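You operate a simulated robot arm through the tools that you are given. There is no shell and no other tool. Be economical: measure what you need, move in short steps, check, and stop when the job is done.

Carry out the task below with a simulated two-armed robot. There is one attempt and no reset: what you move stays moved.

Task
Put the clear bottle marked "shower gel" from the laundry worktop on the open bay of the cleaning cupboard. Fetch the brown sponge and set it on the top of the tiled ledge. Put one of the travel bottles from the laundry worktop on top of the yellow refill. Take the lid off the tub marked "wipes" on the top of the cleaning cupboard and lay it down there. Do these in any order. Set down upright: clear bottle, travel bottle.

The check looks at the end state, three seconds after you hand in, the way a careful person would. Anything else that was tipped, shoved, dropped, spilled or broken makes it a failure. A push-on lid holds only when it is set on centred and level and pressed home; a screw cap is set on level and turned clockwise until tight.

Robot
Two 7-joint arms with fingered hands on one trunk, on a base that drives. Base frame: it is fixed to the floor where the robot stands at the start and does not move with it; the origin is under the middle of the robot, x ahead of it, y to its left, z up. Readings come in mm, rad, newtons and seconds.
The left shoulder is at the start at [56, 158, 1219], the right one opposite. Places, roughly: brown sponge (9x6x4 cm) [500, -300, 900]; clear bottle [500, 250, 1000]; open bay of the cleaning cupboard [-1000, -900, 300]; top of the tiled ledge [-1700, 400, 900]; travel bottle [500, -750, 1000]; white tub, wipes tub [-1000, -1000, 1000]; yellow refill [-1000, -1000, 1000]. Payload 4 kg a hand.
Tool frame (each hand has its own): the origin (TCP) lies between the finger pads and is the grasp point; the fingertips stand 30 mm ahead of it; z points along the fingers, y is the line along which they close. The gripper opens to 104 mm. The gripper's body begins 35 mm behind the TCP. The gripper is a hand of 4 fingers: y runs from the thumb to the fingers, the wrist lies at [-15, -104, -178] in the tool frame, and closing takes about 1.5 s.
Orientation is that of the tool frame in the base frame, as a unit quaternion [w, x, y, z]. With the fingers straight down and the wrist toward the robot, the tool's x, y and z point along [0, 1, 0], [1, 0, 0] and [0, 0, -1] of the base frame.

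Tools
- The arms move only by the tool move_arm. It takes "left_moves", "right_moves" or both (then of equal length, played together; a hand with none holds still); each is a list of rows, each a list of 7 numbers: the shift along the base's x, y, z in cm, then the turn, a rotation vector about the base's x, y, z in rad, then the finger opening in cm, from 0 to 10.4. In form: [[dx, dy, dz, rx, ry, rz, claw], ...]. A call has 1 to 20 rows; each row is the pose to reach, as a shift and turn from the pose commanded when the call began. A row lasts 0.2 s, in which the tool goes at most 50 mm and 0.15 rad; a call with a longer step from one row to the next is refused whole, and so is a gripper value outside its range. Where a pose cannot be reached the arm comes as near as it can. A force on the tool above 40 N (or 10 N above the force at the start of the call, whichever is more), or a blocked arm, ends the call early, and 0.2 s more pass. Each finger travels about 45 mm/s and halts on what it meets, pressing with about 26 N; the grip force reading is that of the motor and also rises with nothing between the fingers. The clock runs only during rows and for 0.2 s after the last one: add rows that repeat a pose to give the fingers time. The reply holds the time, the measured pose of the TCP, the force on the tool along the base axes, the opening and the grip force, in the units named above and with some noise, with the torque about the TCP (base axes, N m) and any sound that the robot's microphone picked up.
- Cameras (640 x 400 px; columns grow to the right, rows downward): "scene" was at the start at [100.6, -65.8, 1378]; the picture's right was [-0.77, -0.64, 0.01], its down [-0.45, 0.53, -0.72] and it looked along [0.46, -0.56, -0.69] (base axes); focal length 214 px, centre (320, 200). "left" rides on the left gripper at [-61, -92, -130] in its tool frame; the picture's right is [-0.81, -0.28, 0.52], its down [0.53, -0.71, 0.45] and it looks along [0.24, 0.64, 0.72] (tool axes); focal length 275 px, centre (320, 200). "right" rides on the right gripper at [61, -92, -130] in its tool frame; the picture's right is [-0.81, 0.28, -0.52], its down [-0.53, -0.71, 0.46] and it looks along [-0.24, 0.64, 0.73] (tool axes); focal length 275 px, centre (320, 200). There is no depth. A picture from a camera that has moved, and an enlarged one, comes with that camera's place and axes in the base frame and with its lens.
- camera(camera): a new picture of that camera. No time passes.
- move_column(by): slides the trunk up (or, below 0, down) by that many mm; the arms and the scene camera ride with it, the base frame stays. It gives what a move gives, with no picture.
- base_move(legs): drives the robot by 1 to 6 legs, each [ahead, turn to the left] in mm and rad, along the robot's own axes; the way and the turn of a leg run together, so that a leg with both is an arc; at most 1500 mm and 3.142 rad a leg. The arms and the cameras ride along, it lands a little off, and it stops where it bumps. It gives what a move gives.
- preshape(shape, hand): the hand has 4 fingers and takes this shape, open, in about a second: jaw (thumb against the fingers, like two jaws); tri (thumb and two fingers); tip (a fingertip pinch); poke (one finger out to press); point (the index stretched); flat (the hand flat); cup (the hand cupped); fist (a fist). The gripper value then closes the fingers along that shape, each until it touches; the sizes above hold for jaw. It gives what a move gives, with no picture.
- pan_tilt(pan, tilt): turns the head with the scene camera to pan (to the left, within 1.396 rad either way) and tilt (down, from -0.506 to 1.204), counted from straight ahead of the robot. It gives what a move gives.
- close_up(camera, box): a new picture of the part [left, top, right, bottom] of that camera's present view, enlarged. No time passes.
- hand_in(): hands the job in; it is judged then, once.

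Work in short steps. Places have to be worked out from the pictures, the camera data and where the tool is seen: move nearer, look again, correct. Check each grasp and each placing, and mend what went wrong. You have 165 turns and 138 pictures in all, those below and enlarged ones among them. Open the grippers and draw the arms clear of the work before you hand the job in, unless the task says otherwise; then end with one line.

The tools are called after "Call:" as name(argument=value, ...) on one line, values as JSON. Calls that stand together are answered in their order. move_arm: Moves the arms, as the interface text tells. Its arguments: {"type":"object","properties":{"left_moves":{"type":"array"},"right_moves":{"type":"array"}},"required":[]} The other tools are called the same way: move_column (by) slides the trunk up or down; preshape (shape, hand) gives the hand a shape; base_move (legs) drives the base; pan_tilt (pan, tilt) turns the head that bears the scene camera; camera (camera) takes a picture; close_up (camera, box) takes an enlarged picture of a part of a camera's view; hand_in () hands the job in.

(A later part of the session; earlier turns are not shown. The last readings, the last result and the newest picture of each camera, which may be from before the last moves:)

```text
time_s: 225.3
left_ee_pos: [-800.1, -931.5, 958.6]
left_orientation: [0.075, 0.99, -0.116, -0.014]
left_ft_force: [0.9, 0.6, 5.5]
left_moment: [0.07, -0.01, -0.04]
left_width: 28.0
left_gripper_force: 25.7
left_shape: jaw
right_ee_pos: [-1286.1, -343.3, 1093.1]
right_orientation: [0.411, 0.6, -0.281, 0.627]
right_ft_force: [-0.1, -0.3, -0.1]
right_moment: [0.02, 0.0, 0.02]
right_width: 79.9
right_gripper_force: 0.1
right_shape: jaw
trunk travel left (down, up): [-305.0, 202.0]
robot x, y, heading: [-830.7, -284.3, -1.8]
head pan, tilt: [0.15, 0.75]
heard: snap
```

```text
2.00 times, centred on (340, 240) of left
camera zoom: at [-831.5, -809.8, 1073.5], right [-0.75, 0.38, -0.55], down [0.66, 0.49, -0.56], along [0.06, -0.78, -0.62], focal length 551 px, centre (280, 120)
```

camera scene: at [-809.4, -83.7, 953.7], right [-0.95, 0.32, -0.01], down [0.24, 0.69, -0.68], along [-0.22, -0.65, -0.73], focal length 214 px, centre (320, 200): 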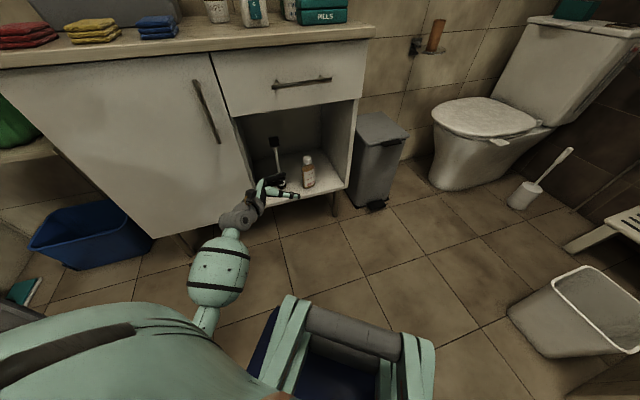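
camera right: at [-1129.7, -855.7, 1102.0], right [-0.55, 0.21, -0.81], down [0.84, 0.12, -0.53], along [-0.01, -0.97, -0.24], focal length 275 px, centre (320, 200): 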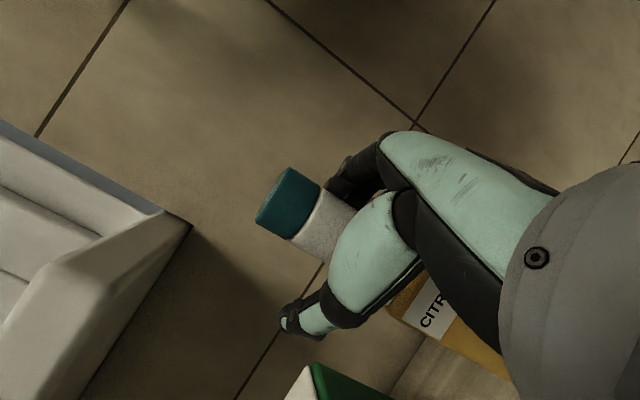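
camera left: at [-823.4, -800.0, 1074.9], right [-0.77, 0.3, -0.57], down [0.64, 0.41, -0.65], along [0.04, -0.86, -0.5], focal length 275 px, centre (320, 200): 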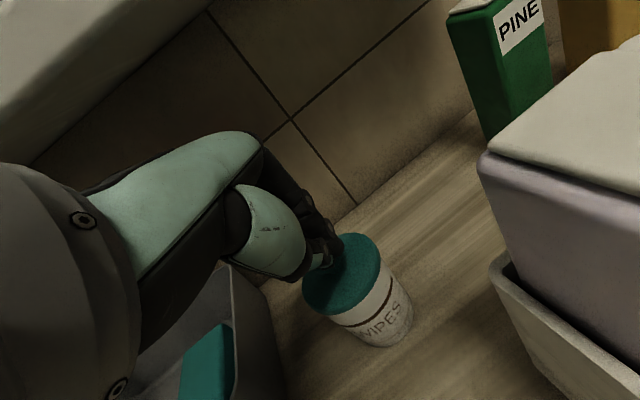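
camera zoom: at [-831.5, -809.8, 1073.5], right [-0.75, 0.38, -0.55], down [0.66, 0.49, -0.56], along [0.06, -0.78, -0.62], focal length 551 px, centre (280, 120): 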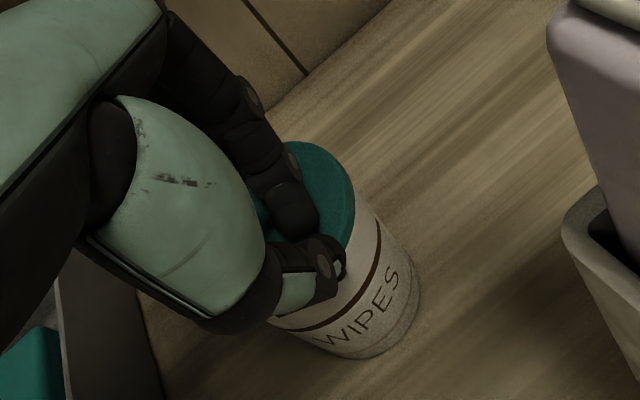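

The fingers hold something 28 mm wide (the knob, lower down). I lift gently and check.

Call:
move_arm(left_moves=[[0, 0, 0.4, 0, 0, 0, 2], [0, 0, 0.8, 0, 0, 0, 2], [0, 0, 1.3, 0, 0, 0, 2], [0, 0, 2, 0, 0, 0, 2], [0, 0, 3, 0, 0, 0, 2], [0, 0, 4, 0, 0, 0, 2], [0, 0, 4, 0, 0, 0, 2]])

Call:
close_up(camera="left", box=[240, 140, 440, 340])

```text
time_s: 226.9
left_ee_pos: [-800.1, -931.4, 998.3]
left_orientation: [0.074, 0.99, -0.117, -0.014]
left_ft_force: [0.4, -0.4, 0.1]
left_moment: [-0.01, 0.02, -0.02]
left_width: 27.3
left_gripper_force: 25.5
left_shape: jaw
right_ee_pos: [-1286.6, -343.9, 1092.7]
right_orientation: [0.41, 0.6, -0.281, 0.627]
right_ft_force: [0.2, -0.6, 0.7]
right_moment: [0.04, 0.02, -0.03]
right_width: 79.8
right_gripper_force: 0.0
right_shape: jaw
trunk travel left (down, up): [-305.0, 202.0]
robot x, y, heading: [-825.3, -283.7, -1.8]
head pan, tilt: [0.15, 0.75]
```

```text
2.00 times, centred on (340, 240) of left
camera zoom: at [-832.1, -810.6, 1112.0], right [-0.75, 0.38, -0.54], down [0.66, 0.5, -0.56], along [0.06, -0.78, -0.62], focal length 551 px, centre (280, 120)
```

zoom: 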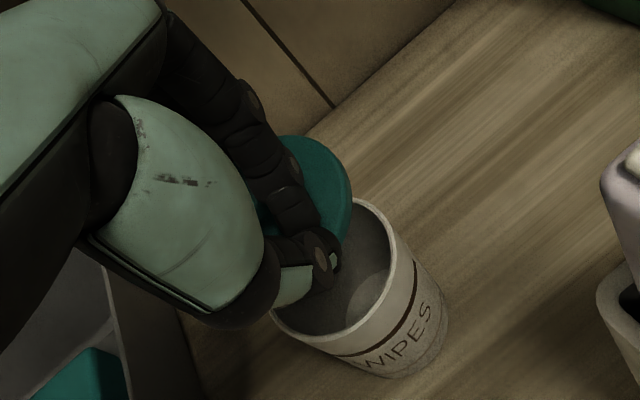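

The lid is off and in hand; the tub stands. I carry it to the free patch at about (-762,-840) and lower partway.

Call:
move_arm(left_moves=[[0, 1, 2, 0, 0, 0, 2], [1, 3.5, 3, 0, 0, 0, 2], [2.5, 6.5, 3, 0, 0, 0, 2], [3.8, 9.2, 2, 0, 0, 0, 2], [3.8, 9.2, -1, 0, 0, 0, 2], [3.8, 9.2, -4.5, 0, 0, 0, 2], [3.8, 9.2, -8, 0, 0, 0, 2], [3.8, 9.2, -10, 0, 0, 0, 2], [3.8, 9.2, -10, 0, 0, 0, 2]])

Call:
close_up(camera="scene", box=[200, 100, 360, 220])

```text
time_s: 228.9
left_ee_pos: [-762.9, -840.6, 896.2]
left_orientation: [0.074, 0.99, -0.118, -0.014]
left_ft_force: [-0.3, 0.3, -0.9]
left_moment: [-0.04, -0.01, 0.0]
left_width: 27.2
left_gripper_force: 25.8
left_shape: jaw
right_ee_pos: [-1287.3, -344.0, 1092.9]
right_orientation: [0.41, 0.599, -0.281, 0.627]
right_ft_force: [-0.2, 0.5, -0.2]
right_moment: [-0.02, 0.03, -0.01]
right_width: 79.7
right_gripper_force: 0.0
right_shape: jaw
trunk travel left (down, up): [-305.0, 202.0]
robot x, y, heading: [-827.2, -280.3, -1.799]
head pan, tilt: [0.15, 0.75]
```

```text
3.33 times, centred on (280, 160) of scene
camera zoom: at [-847.0, -410.5, 1257.4], right [-1.0, 0.08, 0.0], down [0.06, 0.69, -0.72], along [-0.06, -0.72, -0.69], focal length 715 px, centre (453, 333)
```

zoom: 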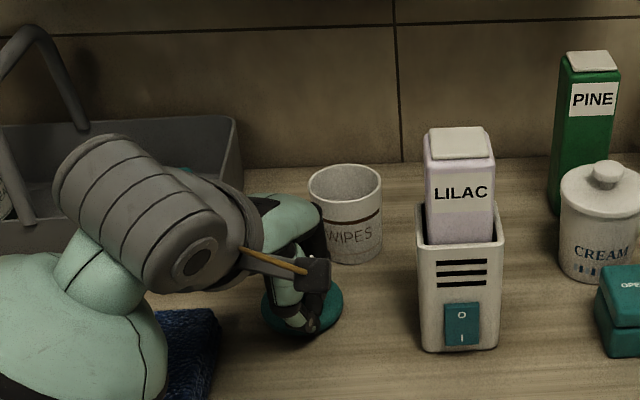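

All good. I lower to contact in small steps.

Call:
move_arm(left_moves=[[0, 0, -0.6, 0, 0, 0, 2], [0, 0, -1.2, 0, 0, 0, 2], [0, 0, -1.7, 0, 0, 0, 2], [0, 0, -2.2, 0, 0, 0, 2], [0, 0, -2.6, 0, 0, 0, 2], [0, 0, -3.0, 0, 0, 0, 2], [0, 0, -3.0, 0, 0, 0, 2]])

```text
time_s: 229.7
left_ee_pos: [-759.4, -831.4, 893.5]
left_orientation: [0.089, 0.989, -0.117, -0.019]
left_ft_force: [-0.4, 4.0, 5.6]
left_moment: [0.12, -0.05, 0.01]
left_width: 27.7
left_gripper_force: 25.8
left_shape: jaw
right_ee_pos: [-1282.8, -333.1, 1094.7]
right_orientation: [0.414, 0.599, -0.277, 0.627]
right_ft_force: [0.8, -0.9, -0.5]
right_moment: [0.01, 0.02, 0.0]
right_width: 80.1
right_gripper_force: 0.1
right_shape: jaw
trunk travel left (down, up): [-305.0, 202.0]
robot x, y, heading: [-828.5, -277.1, -1.803]
head pan, tilt: [0.15, 0.75]
stopped in row 3 (left hand): the force on the tool passed its limit (the readings are from after the stop); the commanded pose is now the measured one
```

Contact. I look before releasing.

Call:
camera(camera="left")

Call:
close_up(camera="scene", box=[240, 140, 340, 220])

```text
11 pictures are left
camera left: at [-789.8, -707.5, 1006.0], right [-0.75, 0.36, -0.55], down [0.65, 0.48, -0.58], along [0.05, -0.8, -0.6], focal length 275 px, centre (320, 200)
```

left: 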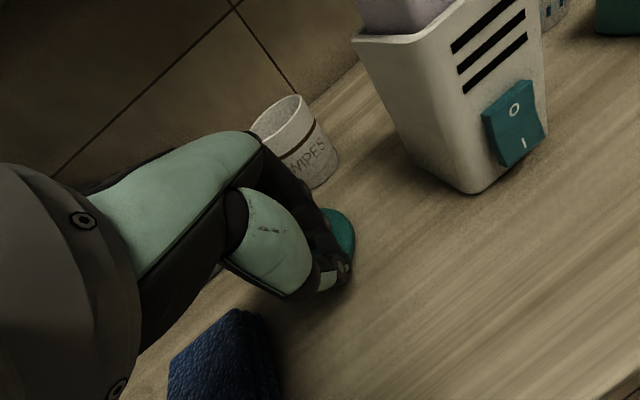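

```text
5.00 times, centred on (290, 180) of scene
camera zoom: at [-846.3, -411.3, 1257.0], right [-1.0, 0.08, 0.0], down [0.06, 0.69, -0.72], along [-0.06, -0.72, -0.69], focal length 1072 px, centre (470, 300)
```

zoom: 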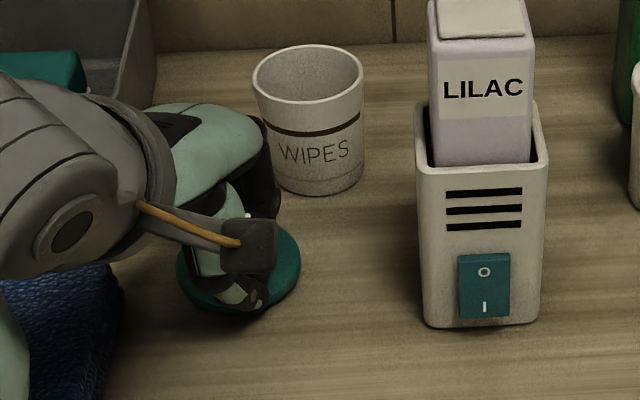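

The lid lies just on the surface. I open and raise the hand.

Call:
move_arm(left_moves=[[0, 0, 0, 0, 0, 0, 3.2], [0, 0, 0, 0, 0, 0, 3.8], [0, 0, 0.2, 0, 0, 0, 4.6], [0, 0, 0.4, 0, 0, 0, 5.6], [0, 0, 1, 0, 0, 0, 6.4], [0, 0, 3, 0, 0, 0, 6.4], [0, 0, 7, 0, 0, 0, 6.4], [0, 0.5, 11, 0, 0, 0, 6.4], [0, 2, 15, 0, 0, 0, 6.4], [0, 4, 18, 0, 0, 0, 6.4]])

Call:
camera(camera="scene")

```text
time_s: 231.9
left_ee_pos: [-760.2, -792.3, 1075.8]
left_orientation: [0.09, 0.989, -0.116, -0.017]
left_ft_force: [-0.6, 0.7, -0.1]
left_moment: [-0.02, 0.02, 0.02]
left_width: 63.8
left_gripper_force: 0.1
left_shape: jaw
right_ee_pos: [-1283.9, -330.7, 1093.3]
right_orientation: [0.413, 0.599, -0.276, 0.628]
right_ft_force: [-0.7, 0.3, 0.2]
right_moment: [-0.04, 0.01, 0.01]
right_width: 80.0
right_gripper_force: 0.0
right_shape: jaw
trunk travel left (down, up): [-305.0, 202.0]
robot x, y, heading: [-828.8, -282.5, -1.799]
head pan, tilt: [0.15, 0.75]
```

```text
9 pictures are left
camera scene: at [-847.6, -409.7, 1257.5], right [-1.0, 0.08, 0.0], down [0.06, 0.69, -0.72], along [-0.06, -0.72, -0.69], focal length 214 px, centre (320, 200)
```

scene: 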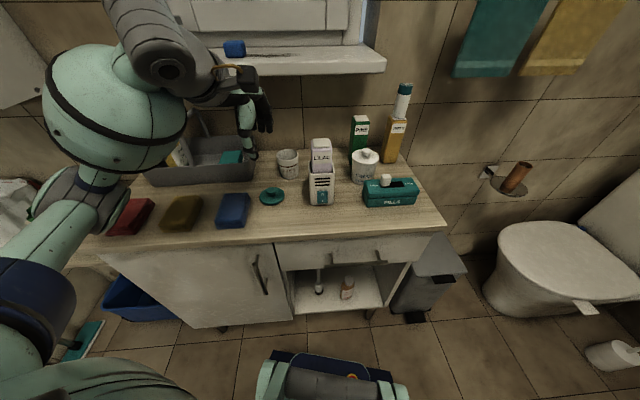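

The lid lies flat on the cupboard top, gel stands in the bay, travel bottle on the refill. For the sponge I reorient the right hand to point down (jaws across), and lift the left hand away.

Call:
move_arm(left_moves="[[0, 0.8, 1, 0, 0, 0, 6.4], [0, 1.6, 2, 0, 0, 0, 6.4], [0, 2.4, 3, 0, 0, 0, 6.4], [0, 3.2, 4, 0, 0, 0, 6.4], [0, 4, 5, 0, 0, 0, 6.4], [0, 4.8, 6, 0, 0, 0, 6.4], [0, 5.6, 7, 0, 0, 0, 6.4], [0, 6.4, 8, 0, 0, 0, 6.4], [0, 7.2, 9, 0, 0, 0, 6.4], [0, 8, 10, 0, 0, 0, 6.4], [0, 8.8, 11, 0, 0, 0, 6.4], [0, 9.6, 12, 0, 0, 0, 6.4], [0, 10, 12, 0, 0, 0, 6.4], [0, 10, 12, 0, 0, 0, 6.4]], \"right_moves\": []", right_moves=[[0.6, -2.3, 0.4, 0.132, 0.02, -0.047, 8], [1.2, -4.7, 0.9, 0.264, 0.04, -0.093, 8], [1.7, -7, 1.3, 0.396, 0.06, -0.14, 8], [2.3, -9.4, 1.8, 0.529, 0.08, -0.186, 8], [2.9, -11.7, 2.2, 0.661, 0.1, -0.233, 8], [3.5, -14, 2.6, 0.793, 0.12, -0.28, 8], [4, -16.4, 3.1, 0.925, 0.139, -0.326, 8], [4.6, -18.7, 3.5, 1.057, 0.159, -0.373, 8], [5.2, -21, 4, 1.189, 0.179, -0.42, 8], [5.8, -23.4, 4.4, 1.322, 0.199, -0.466, 8], [6.3, -25.7, 4.8, 1.454, 0.219, -0.513, 8], [6.9, -28, 5.3, 1.586, 0.239, -0.559, 8], [7.5, -30.4, 5.7, 1.718, 0.259, -0.606, 8], [7.5, -30.4, 5.7, 1.718, 0.259, -0.606, 8]])

```text
refused: the rows could not be read
```

I resend the same move with clean rows.

Call:
move_arm(left_moves=[[0, 0.8, 1, 0, 0, 0, 6.4], [0, 1.6, 2, 0, 0, 0, 6.4], [0, 2.4, 3, 0, 0, 0, 6.4], [0, 3.2, 4, 0, 0, 0, 6.4], [0, 4, 5, 0, 0, 0, 6.4], [0, 4.8, 6, 0, 0, 0, 6.4], [0, 5.6, 7, 0, 0, 0, 6.4], [0, 6.4, 8, 0, 0, 0, 6.4], [0, 7.2, 9, 0, 0, 0, 6.4], [0, 8, 10, 0, 0, 0, 6.4], [0, 8.8, 11, 0, 0, 0, 6.4], [0, 9.6, 12, 0, 0, 0, 6.4], [0, 10, 12, 0, 0, 0, 6.4], [0, 10, 12, 0, 0, 0, 6.4]], right_moves=[[0.6, -2.3, 0.4, 0.132, 0.02, -0.047, 8], [1.2, -4.7, 0.9, 0.264, 0.04, -0.093, 8], [1.7, -7, 1.3, 0.396, 0.06, -0.14, 8], [2.3, -9.4, 1.8, 0.529, 0.08, -0.186, 8], [2.9, -11.7, 2.2, 0.661, 0.1, -0.233, 8], [3.5, -14, 2.6, 0.793, 0.12, -0.28, 8], [4, -16.4, 3.1, 0.925, 0.139, -0.326, 8], [4.6, -18.7, 3.5, 1.057, 0.159, -0.373, 8], [5.2, -21, 4, 1.189, 0.179, -0.42, 8], [5.8, -23.4, 4.4, 1.322, 0.199, -0.466, 8], [6.3, -25.7, 4.8, 1.454, 0.219, -0.513, 8], [6.9, -28, 5.3, 1.586, 0.239, -0.559, 8], [7.5, -30.4, 5.7, 1.718, 0.259, -0.606, 8], [7.5, -30.4, 5.7, 1.718, 0.259, -0.606, 8]])

Call:
base_move(legs=[[-150, 0]])

Call:
base_move(legs=[[-120, 0]])

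```text
time_s: 234.9
left_ee_pos: [-761.6, -692.8, 1195.6]
left_orientation: [0.09, 0.989, -0.115, -0.016]
left_ft_force: [0.0, 0.3, 0.3]
left_moment: [-0.03, 0.0, 0.01]
left_width: 63.7
left_gripper_force: 0.0
left_shape: jaw
right_ee_pos: [-1211.6, -634.6, 1151.1]
right_orientation: [-0.002, -0.667, 0.745, 0.0]
right_ft_force: [-1.0, -0.1, -0.4]
right_moment: [0.03, -0.01, 0.0]
right_width: 79.8
right_gripper_force: 0.0
right_shape: jaw
right hand out of reach, approached as far as the arm can: row 1, 2, 3, 4, 5, 6, 7, 8
trunk travel left (down, up): [-305.0, 202.0]
robot x, y, heading: [-829.6, -278.7, -1.803]
head pan, tilt: [0.15, 0.75]
```

```text
time_s: 236.2
left_ee_pos: [-725.7, -548.3, 1192.6]
left_orientation: [0.088, 0.989, -0.116, -0.016]
left_ft_force: [0.2, -0.2, -1.1]
left_moment: [0.0, 0.02, 0.0]
left_width: 63.6
left_gripper_force: 0.0
left_shape: jaw
right_ee_pos: [-1175.2, -491.1, 1150.1]
right_orientation: [0.0, -0.668, 0.744, 0.002]
right_ft_force: [0.5, -0.3, 0.1]
right_moment: [0.01, -0.03, -0.01]
right_width: 79.8
right_gripper_force: 0.1
right_shape: jaw
trunk travel left (down, up): [-305.0, 202.0]
robot x, y, heading: [-796.1, -131.7, -1.796]
head pan, tilt: [0.15, 0.75]
```

```text
time_s: 237.5
left_ee_pos: [-696.4, -426.3, 1193.3]
left_orientation: [0.088, 0.989, -0.115, -0.017]
left_ft_force: [-0.3, -0.8, -0.4]
left_moment: [0.03, 0.01, 0.0]
left_width: 64.1
left_gripper_force: 0.0
left_shape: jaw
right_ee_pos: [-1148.1, -368.4, 1151.4]
right_orientation: [-0.001, -0.667, 0.745, 0.001]
right_ft_force: [-0.9, -0.3, -0.4]
right_moment: [0.04, -0.04, 0.03]
right_width: 79.8
right_gripper_force: 0.0
right_shape: jaw
trunk travel left (down, up): [-305.0, 202.0]
robot x, y, heading: [-767.8, -12.0, -1.798]
head pan, tilt: [0.15, 0.75]
```

Right hand is in the wanted pose. Now turn left toward the worktop in small legs.

Call:
base_move(legs=[[0, 0.3]])

Call:
base_move(legs=[[0, 0.3]])

Call:
base_move(legs=[[0, 0.3]])

Call:
base_move(legs=[[0, 0.3]])

Call:
base_move(legs=[[0, 0.3]])

Call:
base_move(legs=[[0, 0.3]])

```text
time_s: 238.8
left_ee_pos: [-580.1, -363.7, 1199.7]
left_orientation: [0.1, 0.994, 0.033, -0.003]
left_ft_force: [0.0, 0.1, 0.0]
left_moment: [0.02, -0.03, -0.02]
left_width: 63.9
left_gripper_force: 0.0
left_shape: jaw
right_ee_pos: [-1027.6, -442.0, 1159.9]
right_orientation: [0.009, 0.77, -0.638, 0.006]
right_ft_force: [-0.4, -0.2, 0.4]
right_moment: [0.02, 0.0, 0.0]
right_width: 80.1
right_gripper_force: 0.0
right_shape: jaw
trunk travel left (down, up): [-305.0, 202.0]
robot x, y, heading: [-775.4, -12.9, -1.502]
head pan, tilt: [0.15, 0.75]
```

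```text
time_s: 240.2
left_ee_pos: [-489.3, -276.9, 1205.3]
left_orientation: [0.106, 0.977, 0.184, 0.015]
left_ft_force: [-0.5, 0.2, 0.1]
left_moment: [0.02, -0.02, 0.0]
left_width: 63.9
left_gripper_force: 0.0
left_shape: jaw
right_ee_pos: [-893.8, -486.8, 1163.4]
right_orientation: [0.012, 0.858, -0.513, 0.011]
right_ft_force: [-1.1, 0.0, -0.6]
right_moment: [0.0, -0.03, -0.03]
right_width: 80.0
right_gripper_force: 0.0
right_shape: jaw
trunk travel left (down, up): [-305.0, 202.0]
robot x, y, heading: [-768.4, -16.1, -1.198]
head pan, tilt: [0.15, 0.75]
```

```text
time_s: 241.6
left_ee_pos: [-432.2, -169.5, 1209.3]
left_orientation: [0.109, 0.938, 0.328, 0.033]
left_ft_force: [0.2, -0.3, 0.5]
left_moment: [-0.02, 0.0, -0.01]
left_width: 63.9
left_gripper_force: 0.0
left_shape: jaw
right_ee_pos: [-756.6, -491.2, 1170.4]
right_orientation: [0.014, 0.925, -0.378, 0.019]
right_ft_force: [-1.1, 0.8, -0.1]
right_moment: [-0.03, -0.03, -0.01]
right_width: 79.8
right_gripper_force: 0.0
right_shape: jaw
trunk travel left (down, up): [-305.0, 202.0]
robot x, y, heading: [-769.4, -15.1, -0.898]
head pan, tilt: [0.15, 0.75]
```

```text
time_s: 243.0
left_ee_pos: [-412.7, -52.7, 1213.5]
left_orientation: [0.108, 0.877, 0.466, 0.053]
left_ft_force: [0.1, -0.4, -0.3]
left_moment: [-0.02, 0.0, -0.01]
left_width: 63.8
left_gripper_force: 0.0
left_shape: jaw
right_ee_pos: [-627.0, -457.3, 1175.5]
right_orientation: [0.013, 0.972, -0.234, 0.026]
right_ft_force: [0.1, 0.5, -0.1]
right_moment: [0.01, -0.01, 0.02]
right_width: 79.9
right_gripper_force: 0.0
right_shape: jaw
trunk travel left (down, up): [-305.0, 202.0]
robot x, y, heading: [-775.8, -17.2, -0.588]
head pan, tilt: [0.15, 0.75]
```

```text
time_s: 244.4
left_ee_pos: [-430.0, 59.2, 1215.2]
left_orientation: [0.104, 0.797, 0.59, 0.072]
left_ft_force: [-0.1, 0.5, -0.9]
left_moment: [0.02, 0.02, -0.02]
left_width: 64.0
left_gripper_force: 0.0
left_shape: jaw
right_ee_pos: [-517.5, -391.2, 1178.6]
right_orientation: [0.011, 0.996, -0.087, 0.034]
right_ft_force: [0.1, -0.7, -0.2]
right_moment: [0.01, -0.03, -0.02]
right_width: 80.0
right_gripper_force: 0.0
right_shape: jaw
trunk travel left (down, up): [-305.0, 202.0]
robot x, y, heading: [-775.0, -17.9, -0.299]
head pan, tilt: [0.15, 0.75]
```

```text
time_s: 245.7
left_ee_pos: [-481.5, 155.6, 1219.5]
left_orientation: [0.095, 0.7, 0.702, 0.091]
left_ft_force: [-0.7, 0.3, 0.1]
left_moment: [-0.02, 0.01, -0.03]
left_width: 64.0
left_gripper_force: 0.1
left_shape: jaw
right_ee_pos: [-433.5, -300.5, 1182.3]
right_orientation: [0.006, 0.997, 0.062, 0.042]
right_ft_force: [0.2, 0.1, 0.3]
right_moment: [0.01, 0.02, -0.01]
right_width: 79.8
right_gripper_force: 0.1
right_shape: jaw
trunk travel left (down, up): [-305.0, 202.0]
robot x, y, heading: [-769.6, -19.5, 0.002]
head pan, tilt: [0.15, 0.75]
```

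Facing the worktop. I drive forward in four legs to x≈-90.

Call:
base_move(legs=[[170, 0]])

Call:
base_move(legs=[[170, 0]])

Call:
base_move(legs=[[170, 0]])

Call:
base_move(legs=[[160, 0]])

```text
time_s: 247.2
left_ee_pos: [-330.1, 155.9, 1223.1]
left_orientation: [0.1, 0.699, 0.702, 0.095]
left_ft_force: [-0.4, 0.1, -0.4]
left_moment: [-0.02, -0.04, 0.04]
left_width: 63.8
left_gripper_force: 0.0
left_shape: jaw
right_ee_pos: [-278.5, -298.0, 1186.5]
right_orientation: [0.006, 0.997, 0.063, 0.049]
right_ft_force: [-0.3, 0.7, -0.6]
right_moment: [0.01, -0.01, -0.01]
right_width: 80.1
right_gripper_force: 0.0
right_shape: jaw
trunk travel left (down, up): [-305.0, 202.0]
robot x, y, heading: [-606.7, -20.4, 0.01]
head pan, tilt: [0.15, 0.75]
```

```text
time_s: 248.6
left_ee_pos: [-157.8, 157.7, 1221.1]
left_orientation: [0.099, 0.699, 0.702, 0.096]
left_ft_force: [0.5, -0.8, -0.8]
left_moment: [0.0, 0.01, 0.02]
left_width: 63.7
left_gripper_force: 0.1
left_shape: jaw
right_ee_pos: [-107.4, -297.0, 1186.9]
right_orientation: [0.007, 0.997, 0.063, 0.048]
right_ft_force: [1.0, 0.2, 0.3]
right_moment: [-0.01, -0.01, 0.01]
right_width: 80.0
right_gripper_force: 0.1
right_shape: jaw
trunk travel left (down, up): [-305.0, 202.0]
robot x, y, heading: [-432.6, -17.4, 0.01]
head pan, tilt: [0.15, 0.75]
```

```text
time_s: 250.1
left_ee_pos: [-17.5, 159.2, 1229.2]
left_orientation: [0.108, 0.697, 0.701, 0.105]
left_ft_force: [-0.6, -0.3, 0.4]
left_moment: [-0.01, -0.01, 0.01]
left_width: 64.1
left_gripper_force: 0.1
left_shape: jaw
right_ee_pos: [35.3, -295.9, 1193.8]
right_orientation: [0.007, 0.996, 0.063, 0.061]
right_ft_force: [0.5, -0.1, -0.1]
right_moment: [0.0, 0.08, -0.02]
right_width: 79.9
right_gripper_force: 0.1
right_shape: jaw
trunk travel left (down, up): [-305.0, 202.0]
robot x, y, heading: [-259.4, -17.2, 0.008]
head pan, tilt: [0.15, 0.75]
```

```text
time_s: 251.5
left_ee_pos: [166.8, 160.7, 1224.0]
left_orientation: [0.1, 0.699, 0.702, 0.098]
left_ft_force: [0.3, 0.6, -1.3]
left_moment: [0.0, 0.01, 0.01]
left_width: 63.8
left_gripper_force: 0.0
left_shape: jaw
right_ee_pos: [218.1, -294.8, 1188.1]
right_orientation: [0.006, 0.997, 0.063, 0.052]
right_ft_force: [0.0, 0.2, 0.5]
right_moment: [-0.06, 0.07, -0.01]
right_width: 79.9
right_gripper_force: 0.0
right_shape: jaw
trunk travel left (down, up): [-305.0, 202.0]
robot x, y, heading: [-101.0, -14.4, 0.006]
head pan, tilt: [0.15, 0.75]
```

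I bring the right hand above the sponge (452,-319), squared up and open, and look.

Call:
move_arm(right_moves=[[3, -0.3, -1, 0, 0.013, -0.015, 9], [6, -0.6, -2, 0, 0.026, -0.03, 9], [9, -0.9, -4, 0, 0.039, -0.045, 9.5], [12, -1.2, -6, 0, 0.052, -0.06, 9.5], [15, -1.5, -8, 0, 0.065, -0.075, 9.5], [18, -1.8, -10, 0, 0.078, -0.09, 9.5], [21, -2.1, -12, 0, 0.091, -0.105, 9.5], [23.4, -2.4, -13, 0.005, 0.104, -0.12, 9.5], [23.4, -2.4, -13, 0.005, 0.104, -0.12, 9.5]])

Call:
camera(camera="right")

```text
time_s: 253.5
left_ee_pos: [146.5, 160.2, 1228.3]
left_orientation: [0.106, 0.697, 0.701, 0.105]
left_ft_force: [-0.7, 0.9, -0.6]
left_moment: [-0.01, 0.0, 0.04]
left_width: 63.9
left_gripper_force: 0.1
left_shape: jaw
right_ee_pos: [431.7, -319.6, 1063.0]
right_orientation: [0.006, 1.0, 0.003, 0.008]
right_ft_force: [0.5, 0.2, 0.3]
right_moment: [-0.01, 0.03, 0.0]
right_width: 94.8
right_gripper_force: 0.1
right_shape: jaw
trunk travel left (down, up): [-305.0, 202.0]
robot x, y, heading: [-102.0, -17.5, 0.01]
head pan, tilt: [0.15, 0.75]
```

```text
8 pictures are left
camera right: at [490.0, -226.5, 1194.7], right [-0.82, -0.27, 0.51], down [-0.53, 0.7, -0.47], along [-0.23, -0.65, -0.72], focal length 275 px, centre (320, 200)
```

right: 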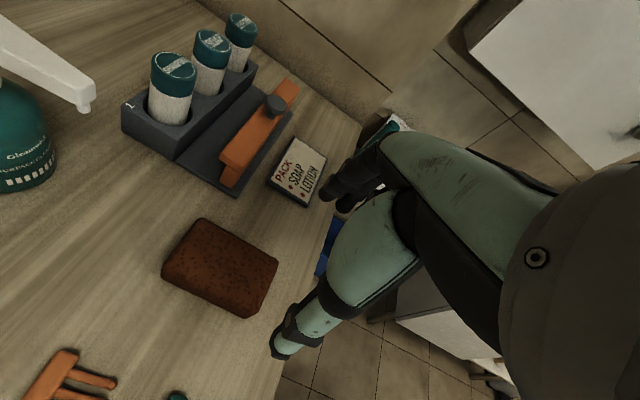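

Sponge spans x 432…512, y -296…-348 (centre (472,-322)). I centre, descend to z≈949, and close across it.

Call:
move_arm(right_moves=[[1.5, -0.1, -2, 0, 0, 0, 9.5], [3, -0.2, -5, 0, 0, 0, 9.5], [3.9, -0.2, -8, 0, 0, 0, 9.5], [3.9, -0.2, -10, 0, 0, 0, 9.5], [3.9, -0.2, -11.4, 0, 0, 0, 9.5], [3.9, -0.2, -11.4, 0, 0, 0, 8], [3.9, -0.2, -11.4, 0, 0, 0, 6.5], [3.9, -0.2, -11.4, 0, 0, 0, 5], [3.9, -0.2, -11.4, 0, 0, 0, 3.5], [3.9, -0.2, -11.4, 0, 0, 0, 2.5], [3.9, -0.2, -11.4, 0, 0, 0, 2.5], [3.9, -0.2, -10, 0, 0, 0, 2.5], [3.9, -0.2, -7, 0, 0, 0, 2.5], [3.9, -0.2, -3.5, 0, 0, 0, 2.5], [3.9, -0.2, 0, 0, 0, 0, 2.5]])

Call:
camera(camera="right")

```text
time_s: 256.7
left_ee_pos: [147.7, 161.8, 1226.4]
left_orientation: [0.106, 0.697, 0.701, 0.105]
left_ft_force: [0.3, -0.4, 0.8]
left_moment: [-0.01, -0.02, 0.01]
left_width: 63.9
left_gripper_force: 0.1
left_shape: jaw
right_ee_pos: [470.3, -321.7, 1062.3]
right_orientation: [0.006, 1.0, 0.003, 0.007]
right_ft_force: [-0.6, -0.3, 0.9]
right_moment: [0.01, -0.03, 0.03]
right_width: 50.3
right_gripper_force: 26.0
right_shape: jaw
trunk travel left (down, up): [-305.0, 202.0]
robot x, y, heading: [-102.4, -20.2, 0.006]
head pan, tilt: [0.15, 0.75]
```

```text
7 pictures are left
camera right: at [530.3, -228.2, 1193.4], right [-0.82, -0.27, 0.51], down [-0.53, 0.7, -0.47], along [-0.23, -0.66, -0.72], focal length 275 px, centre (320, 200)
```

right: 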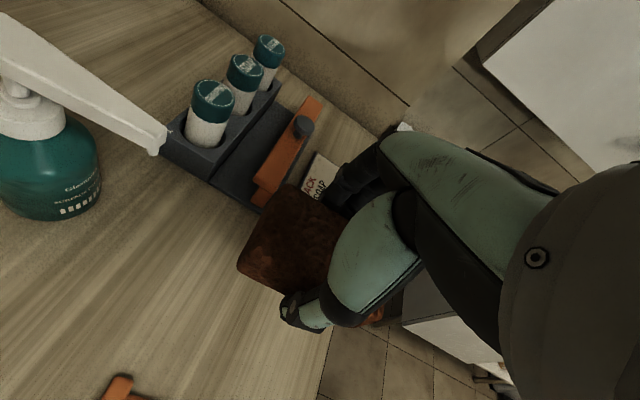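

Sponge firmly held (50 mm), rack untouched. I draw it in, back away, and turn left toward the ledge in small legs.

Call:
move_arm(right_moves=[[-1, 0, 3, 0, 0, 0, 2.5], [-4.5, 0, 6, 0, 0, 0, 2.5], [-8.5, 0, 8, 0, 0, 0, 2.5], [-12, 0, 9, 0, 0, 0, 2.5], [-15, 0, 9, 0, 0, 0, 2.5], [-15, 0, 9, 0, 0, 0, 2.5]])

Call:
base_move(legs=[[-160, 0]])

Call:
base_move(legs=[[-160, 0]])

Call:
base_move(legs=[[0, 0.3]])

Call:
base_move(legs=[[0, 0.3]])

Call:
base_move(legs=[[0, 0.3]])

Call:
base_move(legs=[[0, 0.3]])

Call:
base_move(legs=[[0, 0.3]])

Call:
base_move(legs=[[0, 0.3]])

```text
time_s: 258.1
left_ee_pos: [149.9, 160.8, 1227.9]
left_orientation: [0.106, 0.698, 0.701, 0.104]
left_ft_force: [0.8, 0.2, 0.6]
left_moment: [-0.01, -0.01, 0.02]
left_width: 63.9
left_gripper_force: 0.0
left_shape: jaw
right_ee_pos: [323.4, -321.4, 1152.0]
right_orientation: [0.006, 1.0, 0.004, 0.006]
right_ft_force: [-0.1, -1.1, -0.5]
right_moment: [-0.01, 0.03, -0.01]
right_width: 49.9
right_gripper_force: 26.5
right_shape: jaw
trunk travel left (down, up): [-305.0, 202.0]
robot x, y, heading: [-101.3, -14.7, 0.007]
head pan, tilt: [0.15, 0.75]
```

```text
time_s: 259.5
left_ee_pos: [-0.0, 159.4, 1226.4]
left_orientation: [0.102, 0.699, 0.701, 0.099]
left_ft_force: [1.3, 0.0, -0.6]
left_moment: [-0.04, 0.06, -0.01]
left_width: 64.0
left_gripper_force: 0.1
left_shape: jaw
right_ee_pos: [173.9, -321.7, 1148.1]
right_orientation: [0.005, 1.0, 0.003, 0.001]
right_ft_force: [0.5, 0.1, -0.3]
right_moment: [0.0, 0.03, 0.03]
right_width: 50.0
right_gripper_force: 25.8
right_shape: jaw
trunk travel left (down, up): [-305.0, 202.0]
robot x, y, heading: [-260.8, -14.7, 0.007]
head pan, tilt: [0.15, 0.75]
```

```text
time_s: 260.3
left_ee_pos: [-21.5, 161.8, 1222.5]
left_orientation: [0.102, 0.696, 0.704, 0.1]
left_ft_force: [0.1, 0.7, 0.2]
left_moment: [-0.05, -0.04, -0.05]
left_width: 63.9
left_gripper_force: 0.0
left_shape: jaw
right_ee_pos: [150.2, -322.5, 1149.0]
right_orientation: [0.007, 1.0, 0.003, 0.003]
right_ft_force: [-0.5, 0.0, -0.3]
right_moment: [-0.02, 0.02, 0.02]
right_width: 50.1
right_gripper_force: 26.2
right_shape: jaw
trunk travel left (down, up): [-305.0, 202.0]
robot x, y, heading: [-279.5, -17.4, 0.009]
head pan, tilt: [0.15, 0.75]
stopped in leg 1: the force on the tool passed its limit (the readings are from after the stop); the commanded pose is now the measured one
```

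```text
time_s: 261.1
left_ee_pos: [-60.4, 168.2, 1230.3]
left_orientation: [0.109, 0.679, 0.718, 0.108]
left_ft_force: [0.2, -0.2, 0.3]
left_moment: [0.01, 0.0, 0.04]
left_width: 64.1
left_gripper_force: 0.0
left_shape: jaw
right_ee_pos: [129.3, -310.0, 1161.3]
right_orientation: [0.006, 1.0, 0.02, 0.018]
right_ft_force: [-0.2, 0.1, -0.5]
right_moment: [-0.05, -0.01, 0.01]
right_width: 50.1
right_gripper_force: 25.7
right_shape: jaw
trunk travel left (down, up): [-305.0, 202.0]
robot x, y, heading: [-279.8, -18.3, 0.039]
head pan, tilt: [0.15, 0.75]
stopped in leg 1: the force on the tool passed its limit (the readings are from after the stop); the commanded pose is now the measured one
```

```text
time_s: 262.1
left_ee_pos: [-77.3, 181.7, 1235.2]
left_orientation: [0.113, 0.645, 0.75, 0.1]
left_ft_force: [42.9, 9.9, 18.2]
left_moment: [-2.55, 6.98, 2.29]
left_width: 64.0
left_gripper_force: 0.0
left_shape: jaw
right_ee_pos: [140.8, -284.4, 1162.4]
right_orientation: [0.004, 0.998, 0.052, 0.022]
right_ft_force: [-0.4, 0.1, -0.5]
right_moment: [0.0, -0.05, 0.04]
right_width: 50.1
right_gripper_force: 26.0
right_shape: jaw
trunk travel left (down, up): [-305.0, 202.0]
robot x, y, heading: [-279.2, -20.3, 0.101]
head pan, tilt: [0.15, 0.75]
stopped in leg 1: the force on the tool passed its limit (the readings are from after the stop); the commanded pose is now the measured one
```

```text
time_s: 262.7
left_ee_pos: [-95.0, 185.5, 1242.4]
left_orientation: [0.124, 0.627, 0.764, 0.089]
left_ft_force: [71.3, 40.8, 38.6]
left_moment: [-7.43, 12.68, 0.7]
left_width: 63.9
left_gripper_force: 0.0
left_shape: jaw
right_ee_pos: [120.3, -285.6, 1170.5]
right_orientation: [0.005, 0.998, 0.054, 0.03]
right_ft_force: [0.2, -0.3, -0.3]
right_moment: [0.0, -0.04, -0.02]
right_width: 50.1
right_gripper_force: 25.7
right_shape: jaw
trunk travel left (down, up): [-305.0, 202.0]
robot x, y, heading: [-278.8, -18.3, 0.102]
head pan, tilt: [0.15, 0.75]
stopped in leg 1: the force on the tool passed its limit (the readings are from after the stop); the commanded pose is now the measured one
```

```text
time_s: 263.8
left_ee_pos: [-149.2, 202.9, 1251.1]
left_orientation: [0.134, 0.561, 0.812, 0.089]
left_ft_force: [68.2, 18.7, 43.1]
left_moment: [-6.46, 12.57, 4.7]
left_width: 63.9
left_gripper_force: 0.0
left_shape: jaw
right_ee_pos: [123.4, -235.0, 1179.4]
right_orientation: [0.001, 0.992, 0.121, 0.044]
right_ft_force: [0.2, 0.4, 0.2]
right_moment: [-0.02, 0.0, 0.03]
right_width: 50.4
right_gripper_force: 25.7
right_shape: jaw
trunk travel left (down, up): [-305.0, 202.0]
robot x, y, heading: [-279.3, -20.5, 0.239]
head pan, tilt: [0.15, 0.75]
stopped in leg 1: the force on the tool passed its limit (the readings are from after the stop); the commanded pose is now the measured one
```

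```text
time_s: 265.2
left_ee_pos: [-221.5, 228.5, 1251.5]
left_orientation: [0.119, 0.434, 0.887, 0.109]
left_ft_force: [58.0, 38.7, 52.4]
left_moment: [-11.25, 10.78, 4.47]
left_width: 63.9
left_gripper_force: 0.1
left_shape: jaw
right_ee_pos: [168.7, -107.2, 1179.7]
right_orientation: [-0.006, 0.962, 0.269, 0.045]
right_ft_force: [0.0, 0.7, 0.7]
right_moment: [-0.02, -0.02, 0.0]
right_width: 50.0
right_gripper_force: 25.7
right_shape: jaw
trunk travel left (down, up): [-305.0, 202.0]
robot x, y, heading: [-280.5, -18.9, 0.545]
head pan, tilt: [0.15, 0.75]
```

```text
time_s: 266.5
left_ee_pos: [-307.1, 224.6, 1254.8]
left_orientation: [0.11, 0.287, 0.944, 0.122]
left_ft_force: [35.1, 58.1, 54.6]
left_moment: [-14.87, 6.16, 2.89]
left_width: 63.8
left_gripper_force: 0.0
left_shape: jaw
right_ee_pos: [165.9, 19.9, 1183.0]
right_orientation: [-0.013, 0.91, 0.411, 0.049]
right_ft_force: [-0.1, 1.0, -0.5]
right_moment: [0.01, -0.03, -0.03]
right_width: 50.0
right_gripper_force: 25.6
right_shape: jaw
trunk travel left (down, up): [-305.0, 202.0]
robot x, y, heading: [-277.4, -18.6, 0.846]
head pan, tilt: [0.15, 0.75]
```

The left hand has drifted back into the robot's own body (self-contact). I move it forward and outward in the direction of the push.

Call:
move_arm(left_moves=[[1.5, 2.2, 1.5, 0, 0, 0, 6.4], [3.5, 4.8, 2.5, 0, 0, 0, 6.4], [5.8, 7.5, 3, 0, 0, 0, 6.4], [8, 10.2, 3, 0, 0, 0, 6.4], [10.5, 13, 3, 0, 0, 0, 6.4], [13, 15.8, 2, 0, 0, 0, 6.4], [15.5, 18.5, 1, 0, 0, 0, 6.4], [18, 21, 0, 0, 0, 0, 6.4], [18, 21, 0, 0, 0, 0, 6.4]])

```text
time_s: 268.5
left_ee_pos: [-137.8, 425.0, 1257.2]
left_orientation: [0.113, 0.287, 0.942, 0.128]
left_ft_force: [-0.4, -0.5, 0.0]
left_moment: [0.0, 0.02, -0.02]
left_width: 63.8
left_gripper_force: 0.2
left_shape: jaw
right_ee_pos: [156.9, 8.8, 1187.2]
right_orientation: [-0.017, 0.91, 0.411, 0.054]
right_ft_force: [-0.4, -0.2, -0.9]
right_moment: [0.0, -0.01, 0.01]
right_width: 49.9
right_gripper_force: 26.0
right_shape: jaw
trunk travel left (down, up): [-305.0, 202.0]
robot x, y, heading: [-279.1, -21.0, 0.844]
head pan, tilt: [0.15, 0.75]
```

Contact released. I continue turning left toward the ledge.

Call:
base_move(legs=[[0, 0.29]])

Call:
base_move(legs=[[0, 0.29]])

Call:
base_move(legs=[[0, 0.29]])

Call:
base_move(legs=[[0, 0.29]])

Call:
base_move(legs=[[0, 0.29]])

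Call:
base_move(legs=[[0, 0.29]])

Call:
base_move(legs=[[0, 0.29]])

Call:
pan_tilt(pan=0.0, tilt=0.5)

Call:
camera(camera="scene")

```text
time_s: 269.9
left_ee_pos: [-270.0, 447.1, 1257.8]
left_orientation: [0.093, 0.147, 0.974, 0.143]
left_ft_force: [-0.2, -0.5, -0.2]
left_moment: [-0.01, -0.01, -0.01]
left_width: 64.0
left_gripper_force: 0.2
left_shape: jaw
right_ee_pos: [129.4, 133.4, 1187.5]
right_orientation: [-0.023, 0.841, 0.538, 0.05]
right_ft_force: [0.3, -0.2, -0.8]
right_moment: [-0.03, 0.01, 0.0]
right_width: 50.3
right_gripper_force: 25.9
right_shape: jaw
trunk travel left (down, up): [-305.0, 202.0]
robot x, y, heading: [-277.1, -25.7, 1.13]
head pan, tilt: [0.15, 0.75]
```

```text
time_s: 271.2
left_ee_pos: [-407.5, 413.6, 1261.7]
left_orientation: [0.072, 0.006, 0.984, 0.161]
left_ft_force: [0.3, -0.2, -0.5]
left_moment: [0.03, 0.0, 0.01]
left_width: 64.1
left_gripper_force: 0.0
left_shape: jaw
right_ee_pos: [66.4, 228.6, 1190.6]
right_orientation: [-0.036, 0.754, 0.654, 0.053]
right_ft_force: [-1.2, -0.5, -0.7]
right_moment: [0.01, -0.01, 0.02]
right_width: 50.1
right_gripper_force: 25.5
right_shape: jaw
trunk travel left (down, up): [-305.0, 202.0]
robot x, y, heading: [-276.3, -19.5, 1.423]
head pan, tilt: [0.15, 0.75]
```

```text
time_s: 272.6
left_ee_pos: [-526.7, 343.3, 1265.9]
left_orientation: [0.048, -0.137, 0.974, 0.176]
left_ft_force: [0.1, -0.1, -0.4]
left_moment: [0.0, 0.0, -0.01]
left_width: 63.6
left_gripper_force: 0.0
left_shape: jaw
right_ee_pos: [-19.3, 302.3, 1193.2]
right_orientation: [-0.047, 0.652, 0.755, 0.051]
right_ft_force: [0.4, 0.4, -0.4]
right_moment: [0.01, 0.0, 0.05]
right_width: 50.3
right_gripper_force: 25.5
right_shape: jaw
trunk travel left (down, up): [-305.0, 202.0]
robot x, y, heading: [-275.1, -17.9, 1.716]
head pan, tilt: [0.15, 0.75]
```

```text
time_s: 273.9
left_ee_pos: [-613.5, 242.3, 1271.6]
left_orientation: [0.02, -0.277, 0.943, 0.186]
left_ft_force: [0.8, -0.1, -0.3]
left_moment: [0.01, 0.02, 0.02]
left_width: 63.8
left_gripper_force: 0.0
left_shape: jaw
right_ee_pos: [-115.8, 350.2, 1196.8]
right_orientation: [-0.059, 0.536, 0.841, 0.046]
right_ft_force: [0.3, 0.0, -1.3]
right_moment: [0.0, -0.01, -0.01]
right_width: 50.0
right_gripper_force: 26.0
right_shape: jaw
trunk travel left (down, up): [-305.0, 202.0]
robot x, y, heading: [-267.6, -21.9, 2.009]
head pan, tilt: [0.15, 0.75]
```

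```text
time_s: 275.3
left_ee_pos: [-666.1, 121.5, 1276.4]
left_orientation: [-0.01, -0.409, 0.891, 0.194]
left_ft_force: [0.6, -0.5, -1.2]
left_moment: [0.02, 0.03, 0.0]
left_width: 63.7
left_gripper_force: 0.0
left_shape: jaw
right_ee_pos: [-219.4, 368.9, 1198.9]
right_orientation: [-0.07, 0.407, 0.91, 0.041]
right_ft_force: [-0.1, 0.2, -0.6]
right_moment: [0.01, 0.0, -0.01]
right_width: 50.0
right_gripper_force: 26.3
right_shape: jaw
trunk travel left (down, up): [-305.0, 202.0]
robot x, y, heading: [-276.5, -19.4, 2.297]
head pan, tilt: [0.15, 0.75]
```

```text
time_s: 276.6
left_ee_pos: [-677.1, -3.7, 1280.0]
left_orientation: [-0.04, -0.533, 0.822, 0.196]
left_ft_force: [-0.1, 0.0, -0.6]
left_moment: [-0.07, -0.01, -0.01]
left_width: 64.1
left_gripper_force: 0.1
left_shape: jaw
right_ee_pos: [-321.4, 360.9, 1203.1]
right_orientation: [-0.081, 0.271, 0.959, 0.032]
right_ft_force: [-0.4, 0.2, -0.3]
right_moment: [0.0, -0.01, 0.01]
right_width: 50.1
right_gripper_force: 26.1
right_shape: jaw
trunk travel left (down, up): [-305.0, 202.0]
robot x, y, heading: [-273.5, -23.2, 2.58]
head pan, tilt: [0.15, 0.75]
```

```text
time_s: 278.0
left_ee_pos: [-650.0, -124.5, 1283.0]
left_orientation: [-0.072, -0.645, 0.736, 0.192]
left_ft_force: [0.3, 0.7, -0.1]
left_moment: [0.03, 0.02, -0.01]
left_width: 63.8
left_gripper_force: 0.0
left_shape: jaw
right_ee_pos: [-414.8, 327.8, 1206.3]
right_orientation: [-0.091, 0.13, 0.987, 0.021]
right_ft_force: [-0.2, 0.0, -0.4]
right_moment: [0.0, 0.01, 0.01]
right_width: 50.2
right_gripper_force: 26.4
right_shape: jaw
trunk travel left (down, up): [-305.0, 202.0]
robot x, y, heading: [-271.2, -21.0, 2.871]
head pan, tilt: [0.15, 0.75]
```

```text
time_s: 278.8
left_ee_pos: [-634.3, -128.4, 1287.8]
left_orientation: [-0.075, -0.643, 0.736, 0.198]
left_ft_force: [0.3, 0.1, 0.1]
left_moment: [0.01, 0.01, -0.01]
left_width: 64.0
left_gripper_force: 0.1
left_shape: jaw
right_ee_pos: [-399.1, 322.9, 1207.2]
right_orientation: [-0.098, 0.13, 0.986, 0.023]
right_ft_force: [0.1, 1.0, 0.5]
right_moment: [0.02, -0.02, 0.01]
right_width: 49.9
right_gripper_force: 25.9
right_shape: jaw
trunk travel left (down, up): [-305.0, 202.0]
robot x, y, heading: [-271.3, -17.3, 2.872]
head pan, tilt: [0.0, 0.499]
```

```text
6 pictures are left
camera scene: at [-404.7, 15.9, 1279.3], right [0.27, 0.96, 0.0], down [0.47, -0.13, -0.87], along [-0.84, 0.23, -0.49], focal length 214 px, centre (320, 200)
```

scene: 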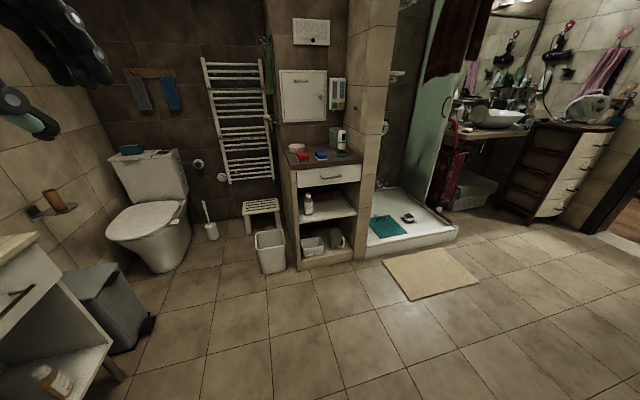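

The tiled ledge is straight ahead (top at about (-1700,400,~900)) with free room among a few items. I turn slightly and drive up in short legs.

Call:
base_move(legs=[[0, 0.12]])

Call:
base_move(legs=[[160, 0]])

Call:
base_move(legs=[[160, 0]])

Call:
base_move(legs=[[160, 0]])

Call:
base_move(legs=[[160, 0]])

Call:
base_move(legs=[[150, 0]])

Call:
pan_tilt(pan=-0.42, tilt=0.5)

Call:
camera(camera="scene")

```text
time_s: 279.7
left_ee_pos: [-621.8, -170.9, 1287.8]
left_orientation: [-0.086, -0.687, 0.695, 0.191]
left_ft_force: [-0.3, 1.1, 0.5]
left_moment: [-0.01, 0.03, -0.02]
left_width: 63.9
left_gripper_force: 0.1
left_shape: jaw
right_ee_pos: [-441.5, 305.2, 1207.0]
right_orientation: [-0.099, 0.07, 0.992, 0.016]
right_ft_force: [0.1, -0.1, -0.4]
right_moment: [0.01, -0.01, -0.03]
right_width: 50.1
right_gripper_force: 26.3
right_shape: jaw
trunk travel left (down, up): [-305.0, 202.0]
robot x, y, heading: [-272.6, -17.0, 2.991]
head pan, tilt: [0.0, 0.499]
```

```text
time_s: 281.1
left_ee_pos: [-749.3, -152.8, 1294.2]
left_orientation: [-0.095, -0.686, 0.693, 0.201]
left_ft_force: [0.1, 0.8, 1.4]
left_moment: [0.03, -0.02, -0.02]
left_width: 63.9
left_gripper_force: 0.1
left_shape: jaw
right_ee_pos: [-571.8, 326.6, 1212.3]
right_orientation: [-0.11, 0.071, 0.991, 0.017]
right_ft_force: [-0.5, -0.2, 0.2]
right_moment: [-0.02, 0.0, -0.06]
right_width: 49.8
right_gripper_force: 25.9
right_shape: jaw
trunk travel left (down, up): [-305.0, 202.0]
robot x, y, heading: [-428.6, 7.0, 2.988]
head pan, tilt: [0.0, 0.499]
```

```text
time_s: 282.6
left_ee_pos: [-924.2, -126.8, 1291.4]
left_orientation: [-0.092, -0.686, 0.695, 0.197]
left_ft_force: [0.8, 1.0, -0.3]
left_moment: [0.02, 0.0, -0.01]
left_width: 63.9
left_gripper_force: 0.1
left_shape: jaw
right_ee_pos: [-746.6, 351.5, 1210.5]
right_orientation: [-0.104, 0.072, 0.992, 0.018]
right_ft_force: [0.3, -0.7, 0.4]
right_moment: [-0.05, -0.05, 0.0]
right_width: 49.9
right_gripper_force: 26.3
right_shape: jaw
trunk travel left (down, up): [-305.0, 202.0]
robot x, y, heading: [-591.5, 30.2, 2.99]
head pan, tilt: [0.0, 0.499]
```

```text
time_s: 284.0
left_ee_pos: [-1057.7, -107.8, 1298.2]
left_orientation: [-0.1, -0.685, 0.692, 0.205]
left_ft_force: [0.1, -0.6, 1.1]
left_moment: [-0.03, 0.02, -0.02]
left_width: 64.2
left_gripper_force: 0.2
left_shape: jaw
right_ee_pos: [-881.5, 372.3, 1213.5]
right_orientation: [-0.116, 0.071, 0.991, 0.018]
right_ft_force: [-0.3, 0.3, 0.4]
right_moment: [-0.02, -0.01, 0.01]
right_width: 50.3
right_gripper_force: 25.9
right_shape: jaw
trunk travel left (down, up): [-305.0, 202.0]
robot x, y, heading: [-748.8, 51.4, 2.994]
head pan, tilt: [0.0, 0.499]
```

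```text
time_s: 285.4
left_ee_pos: [-1223.9, -83.7, 1296.7]
left_orientation: [-0.1, -0.687, 0.691, 0.203]
left_ft_force: [1.3, 0.0, 0.6]
left_moment: [0.0, -0.02, 0.0]
left_width: 64.2
left_gripper_force: 0.2
left_shape: jaw
right_ee_pos: [-1046.6, 397.3, 1213.0]
right_orientation: [-0.114, 0.07, 0.991, 0.02]
right_ft_force: [-0.4, -0.1, 1.0]
right_moment: [0.01, 0.04, 0.02]
right_width: 50.0
right_gripper_force: 25.9
right_shape: jaw
trunk travel left (down, up): [-305.0, 202.0]
robot x, y, heading: [-905.8, 79.1, 2.995]
head pan, tilt: [0.0, 0.499]
```

```text
time_s: 286.8
left_ee_pos: [-1388.4, -58.6, 1292.9]
left_orientation: [-0.097, -0.688, 0.692, 0.198]
left_ft_force: [-0.2, -0.4, 0.9]
left_moment: [-0.02, -0.05, -0.02]
left_width: 63.6
left_gripper_force: 0.1
left_shape: jaw
right_ee_pos: [-1210.4, 422.9, 1211.7]
right_orientation: [-0.107, 0.07, 0.992, 0.019]
right_ft_force: [-2.2, -0.8, -0.9]
right_moment: [0.03, -0.08, 0.0]
right_width: 49.9
right_gripper_force: 26.2
right_shape: jaw
trunk travel left (down, up): [-305.0, 202.0]
robot x, y, heading: [-1058.9, 99.7, 2.994]
head pan, tilt: [0.0, 0.499]
```

```text
time_s: 287.6
left_ee_pos: [-1395.2, -54.7, 1292.0]
left_orientation: [-0.093, -0.684, 0.695, 0.2]
left_ft_force: [0.3, 0.1, -0.9]
left_moment: [-0.02, 0.02, -0.01]
left_width: 63.9
left_gripper_force: 0.0
left_shape: jaw
right_ee_pos: [-1216.3, 422.8, 1209.2]
right_orientation: [-0.106, 0.069, 0.992, 0.019]
right_ft_force: [0.1, -0.4, -0.6]
right_moment: [0.0, 0.05, 0.02]
right_width: 50.1
right_gripper_force: 25.8
right_shape: jaw
trunk travel left (down, up): [-305.0, 202.0]
robot x, y, heading: [-1058.3, 98.6, 2.993]
head pan, tilt: [-0.421, 0.499]
```

```text
5 pictures are left
camera scene: at [-1174.5, 152.7, 1280.2], right [0.54, 0.84, 0.0], down [0.41, -0.26, -0.88], along [-0.74, 0.47, -0.48], focal length 214 px, centre (320, 200)
```

scene: 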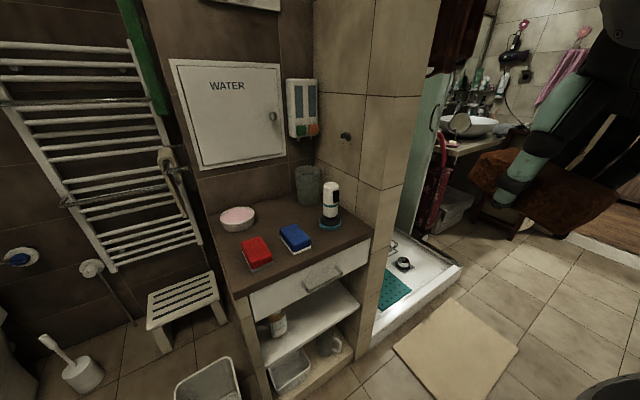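

The ledge top (z≈880) has a free patch at the back middle, around (-1735,355), between dish, cup and sponges. I stretch the right hand over it, straightened, at z≈1080.

Call:
move_arm(right_moves=[[-4, -0.5, 0, -0.004, -0.016, 0, 2.5], [-8, -1, 0, -0.008, -0.032, 0, 2.5], [-12, -1.6, 0, -0.012, -0.048, 0, 2.5], [-16, -2.1, -1, -0.016, -0.065, 0, 2.5], [-20, -2.6, -1, -0.02, -0.081, 0, 2.5], [-24, -3.1, -2, -0.024, -0.097, 0, 2.5], [-28, -3.6, -3, -0.028, -0.113, 0, 2.5], [-32, -4.2, -4, -0.032, -0.13, 0, 2.5], [-36, -4.7, -5, -0.036, -0.145, 0, 2.5], [-40, -5.2, -6, -0.04, -0.16, 0, 2.5], [-44, -5.7, -8, -0.044, -0.178, 0, 2.5], [-48, -6.2, -10, -0.048, -0.194, 0, 2.5], [-52, -6.8, -12, -0.052, -0.21, 0, 2.5], [-52, -6.8, -12, -0.052, -0.21, 0, 2.5]])

Call:
camera(camera="scene")

```text
time_s: 290.6
left_ee_pos: [-1400.1, -54.7, 1290.4]
left_orientation: [-0.091, -0.684, 0.696, 0.199]
left_ft_force: [-0.1, 0.1, 0.3]
left_moment: [0.01, 0.0, 0.01]
left_width: 64.2
left_gripper_force: 0.1
left_shape: jaw
right_ee_pos: [-1577.9, 468.2, 1059.0]
right_orientation: [0.002, 0.07, 0.998, 0.0]
right_ft_force: [0.8, 0.2, 0.1]
right_moment: [0.01, -0.01, -0.01]
right_width: 50.0
right_gripper_force: 26.3
right_shape: jaw
right hand out of reach, approached as far as the arm can: row 6, 7, 8, 9, 10, 11, 12, 13, 14
trunk travel left (down, up): [-305.0, 202.0]
robot x, y, heading: [-1059.9, 96.5, 2.999]
head pan, tilt: [-0.421, 0.499]
```

```text
4 pictures are left
camera scene: at [-1183.2, 153.9, 1279.3], right [0.54, 0.84, 0.01], down [0.41, -0.26, -0.87], along [-0.73, 0.47, -0.49], focal length 214 px, centre (320, 200)
```

scene: 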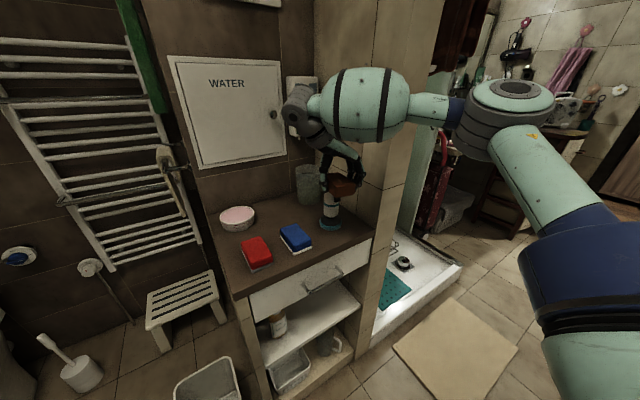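

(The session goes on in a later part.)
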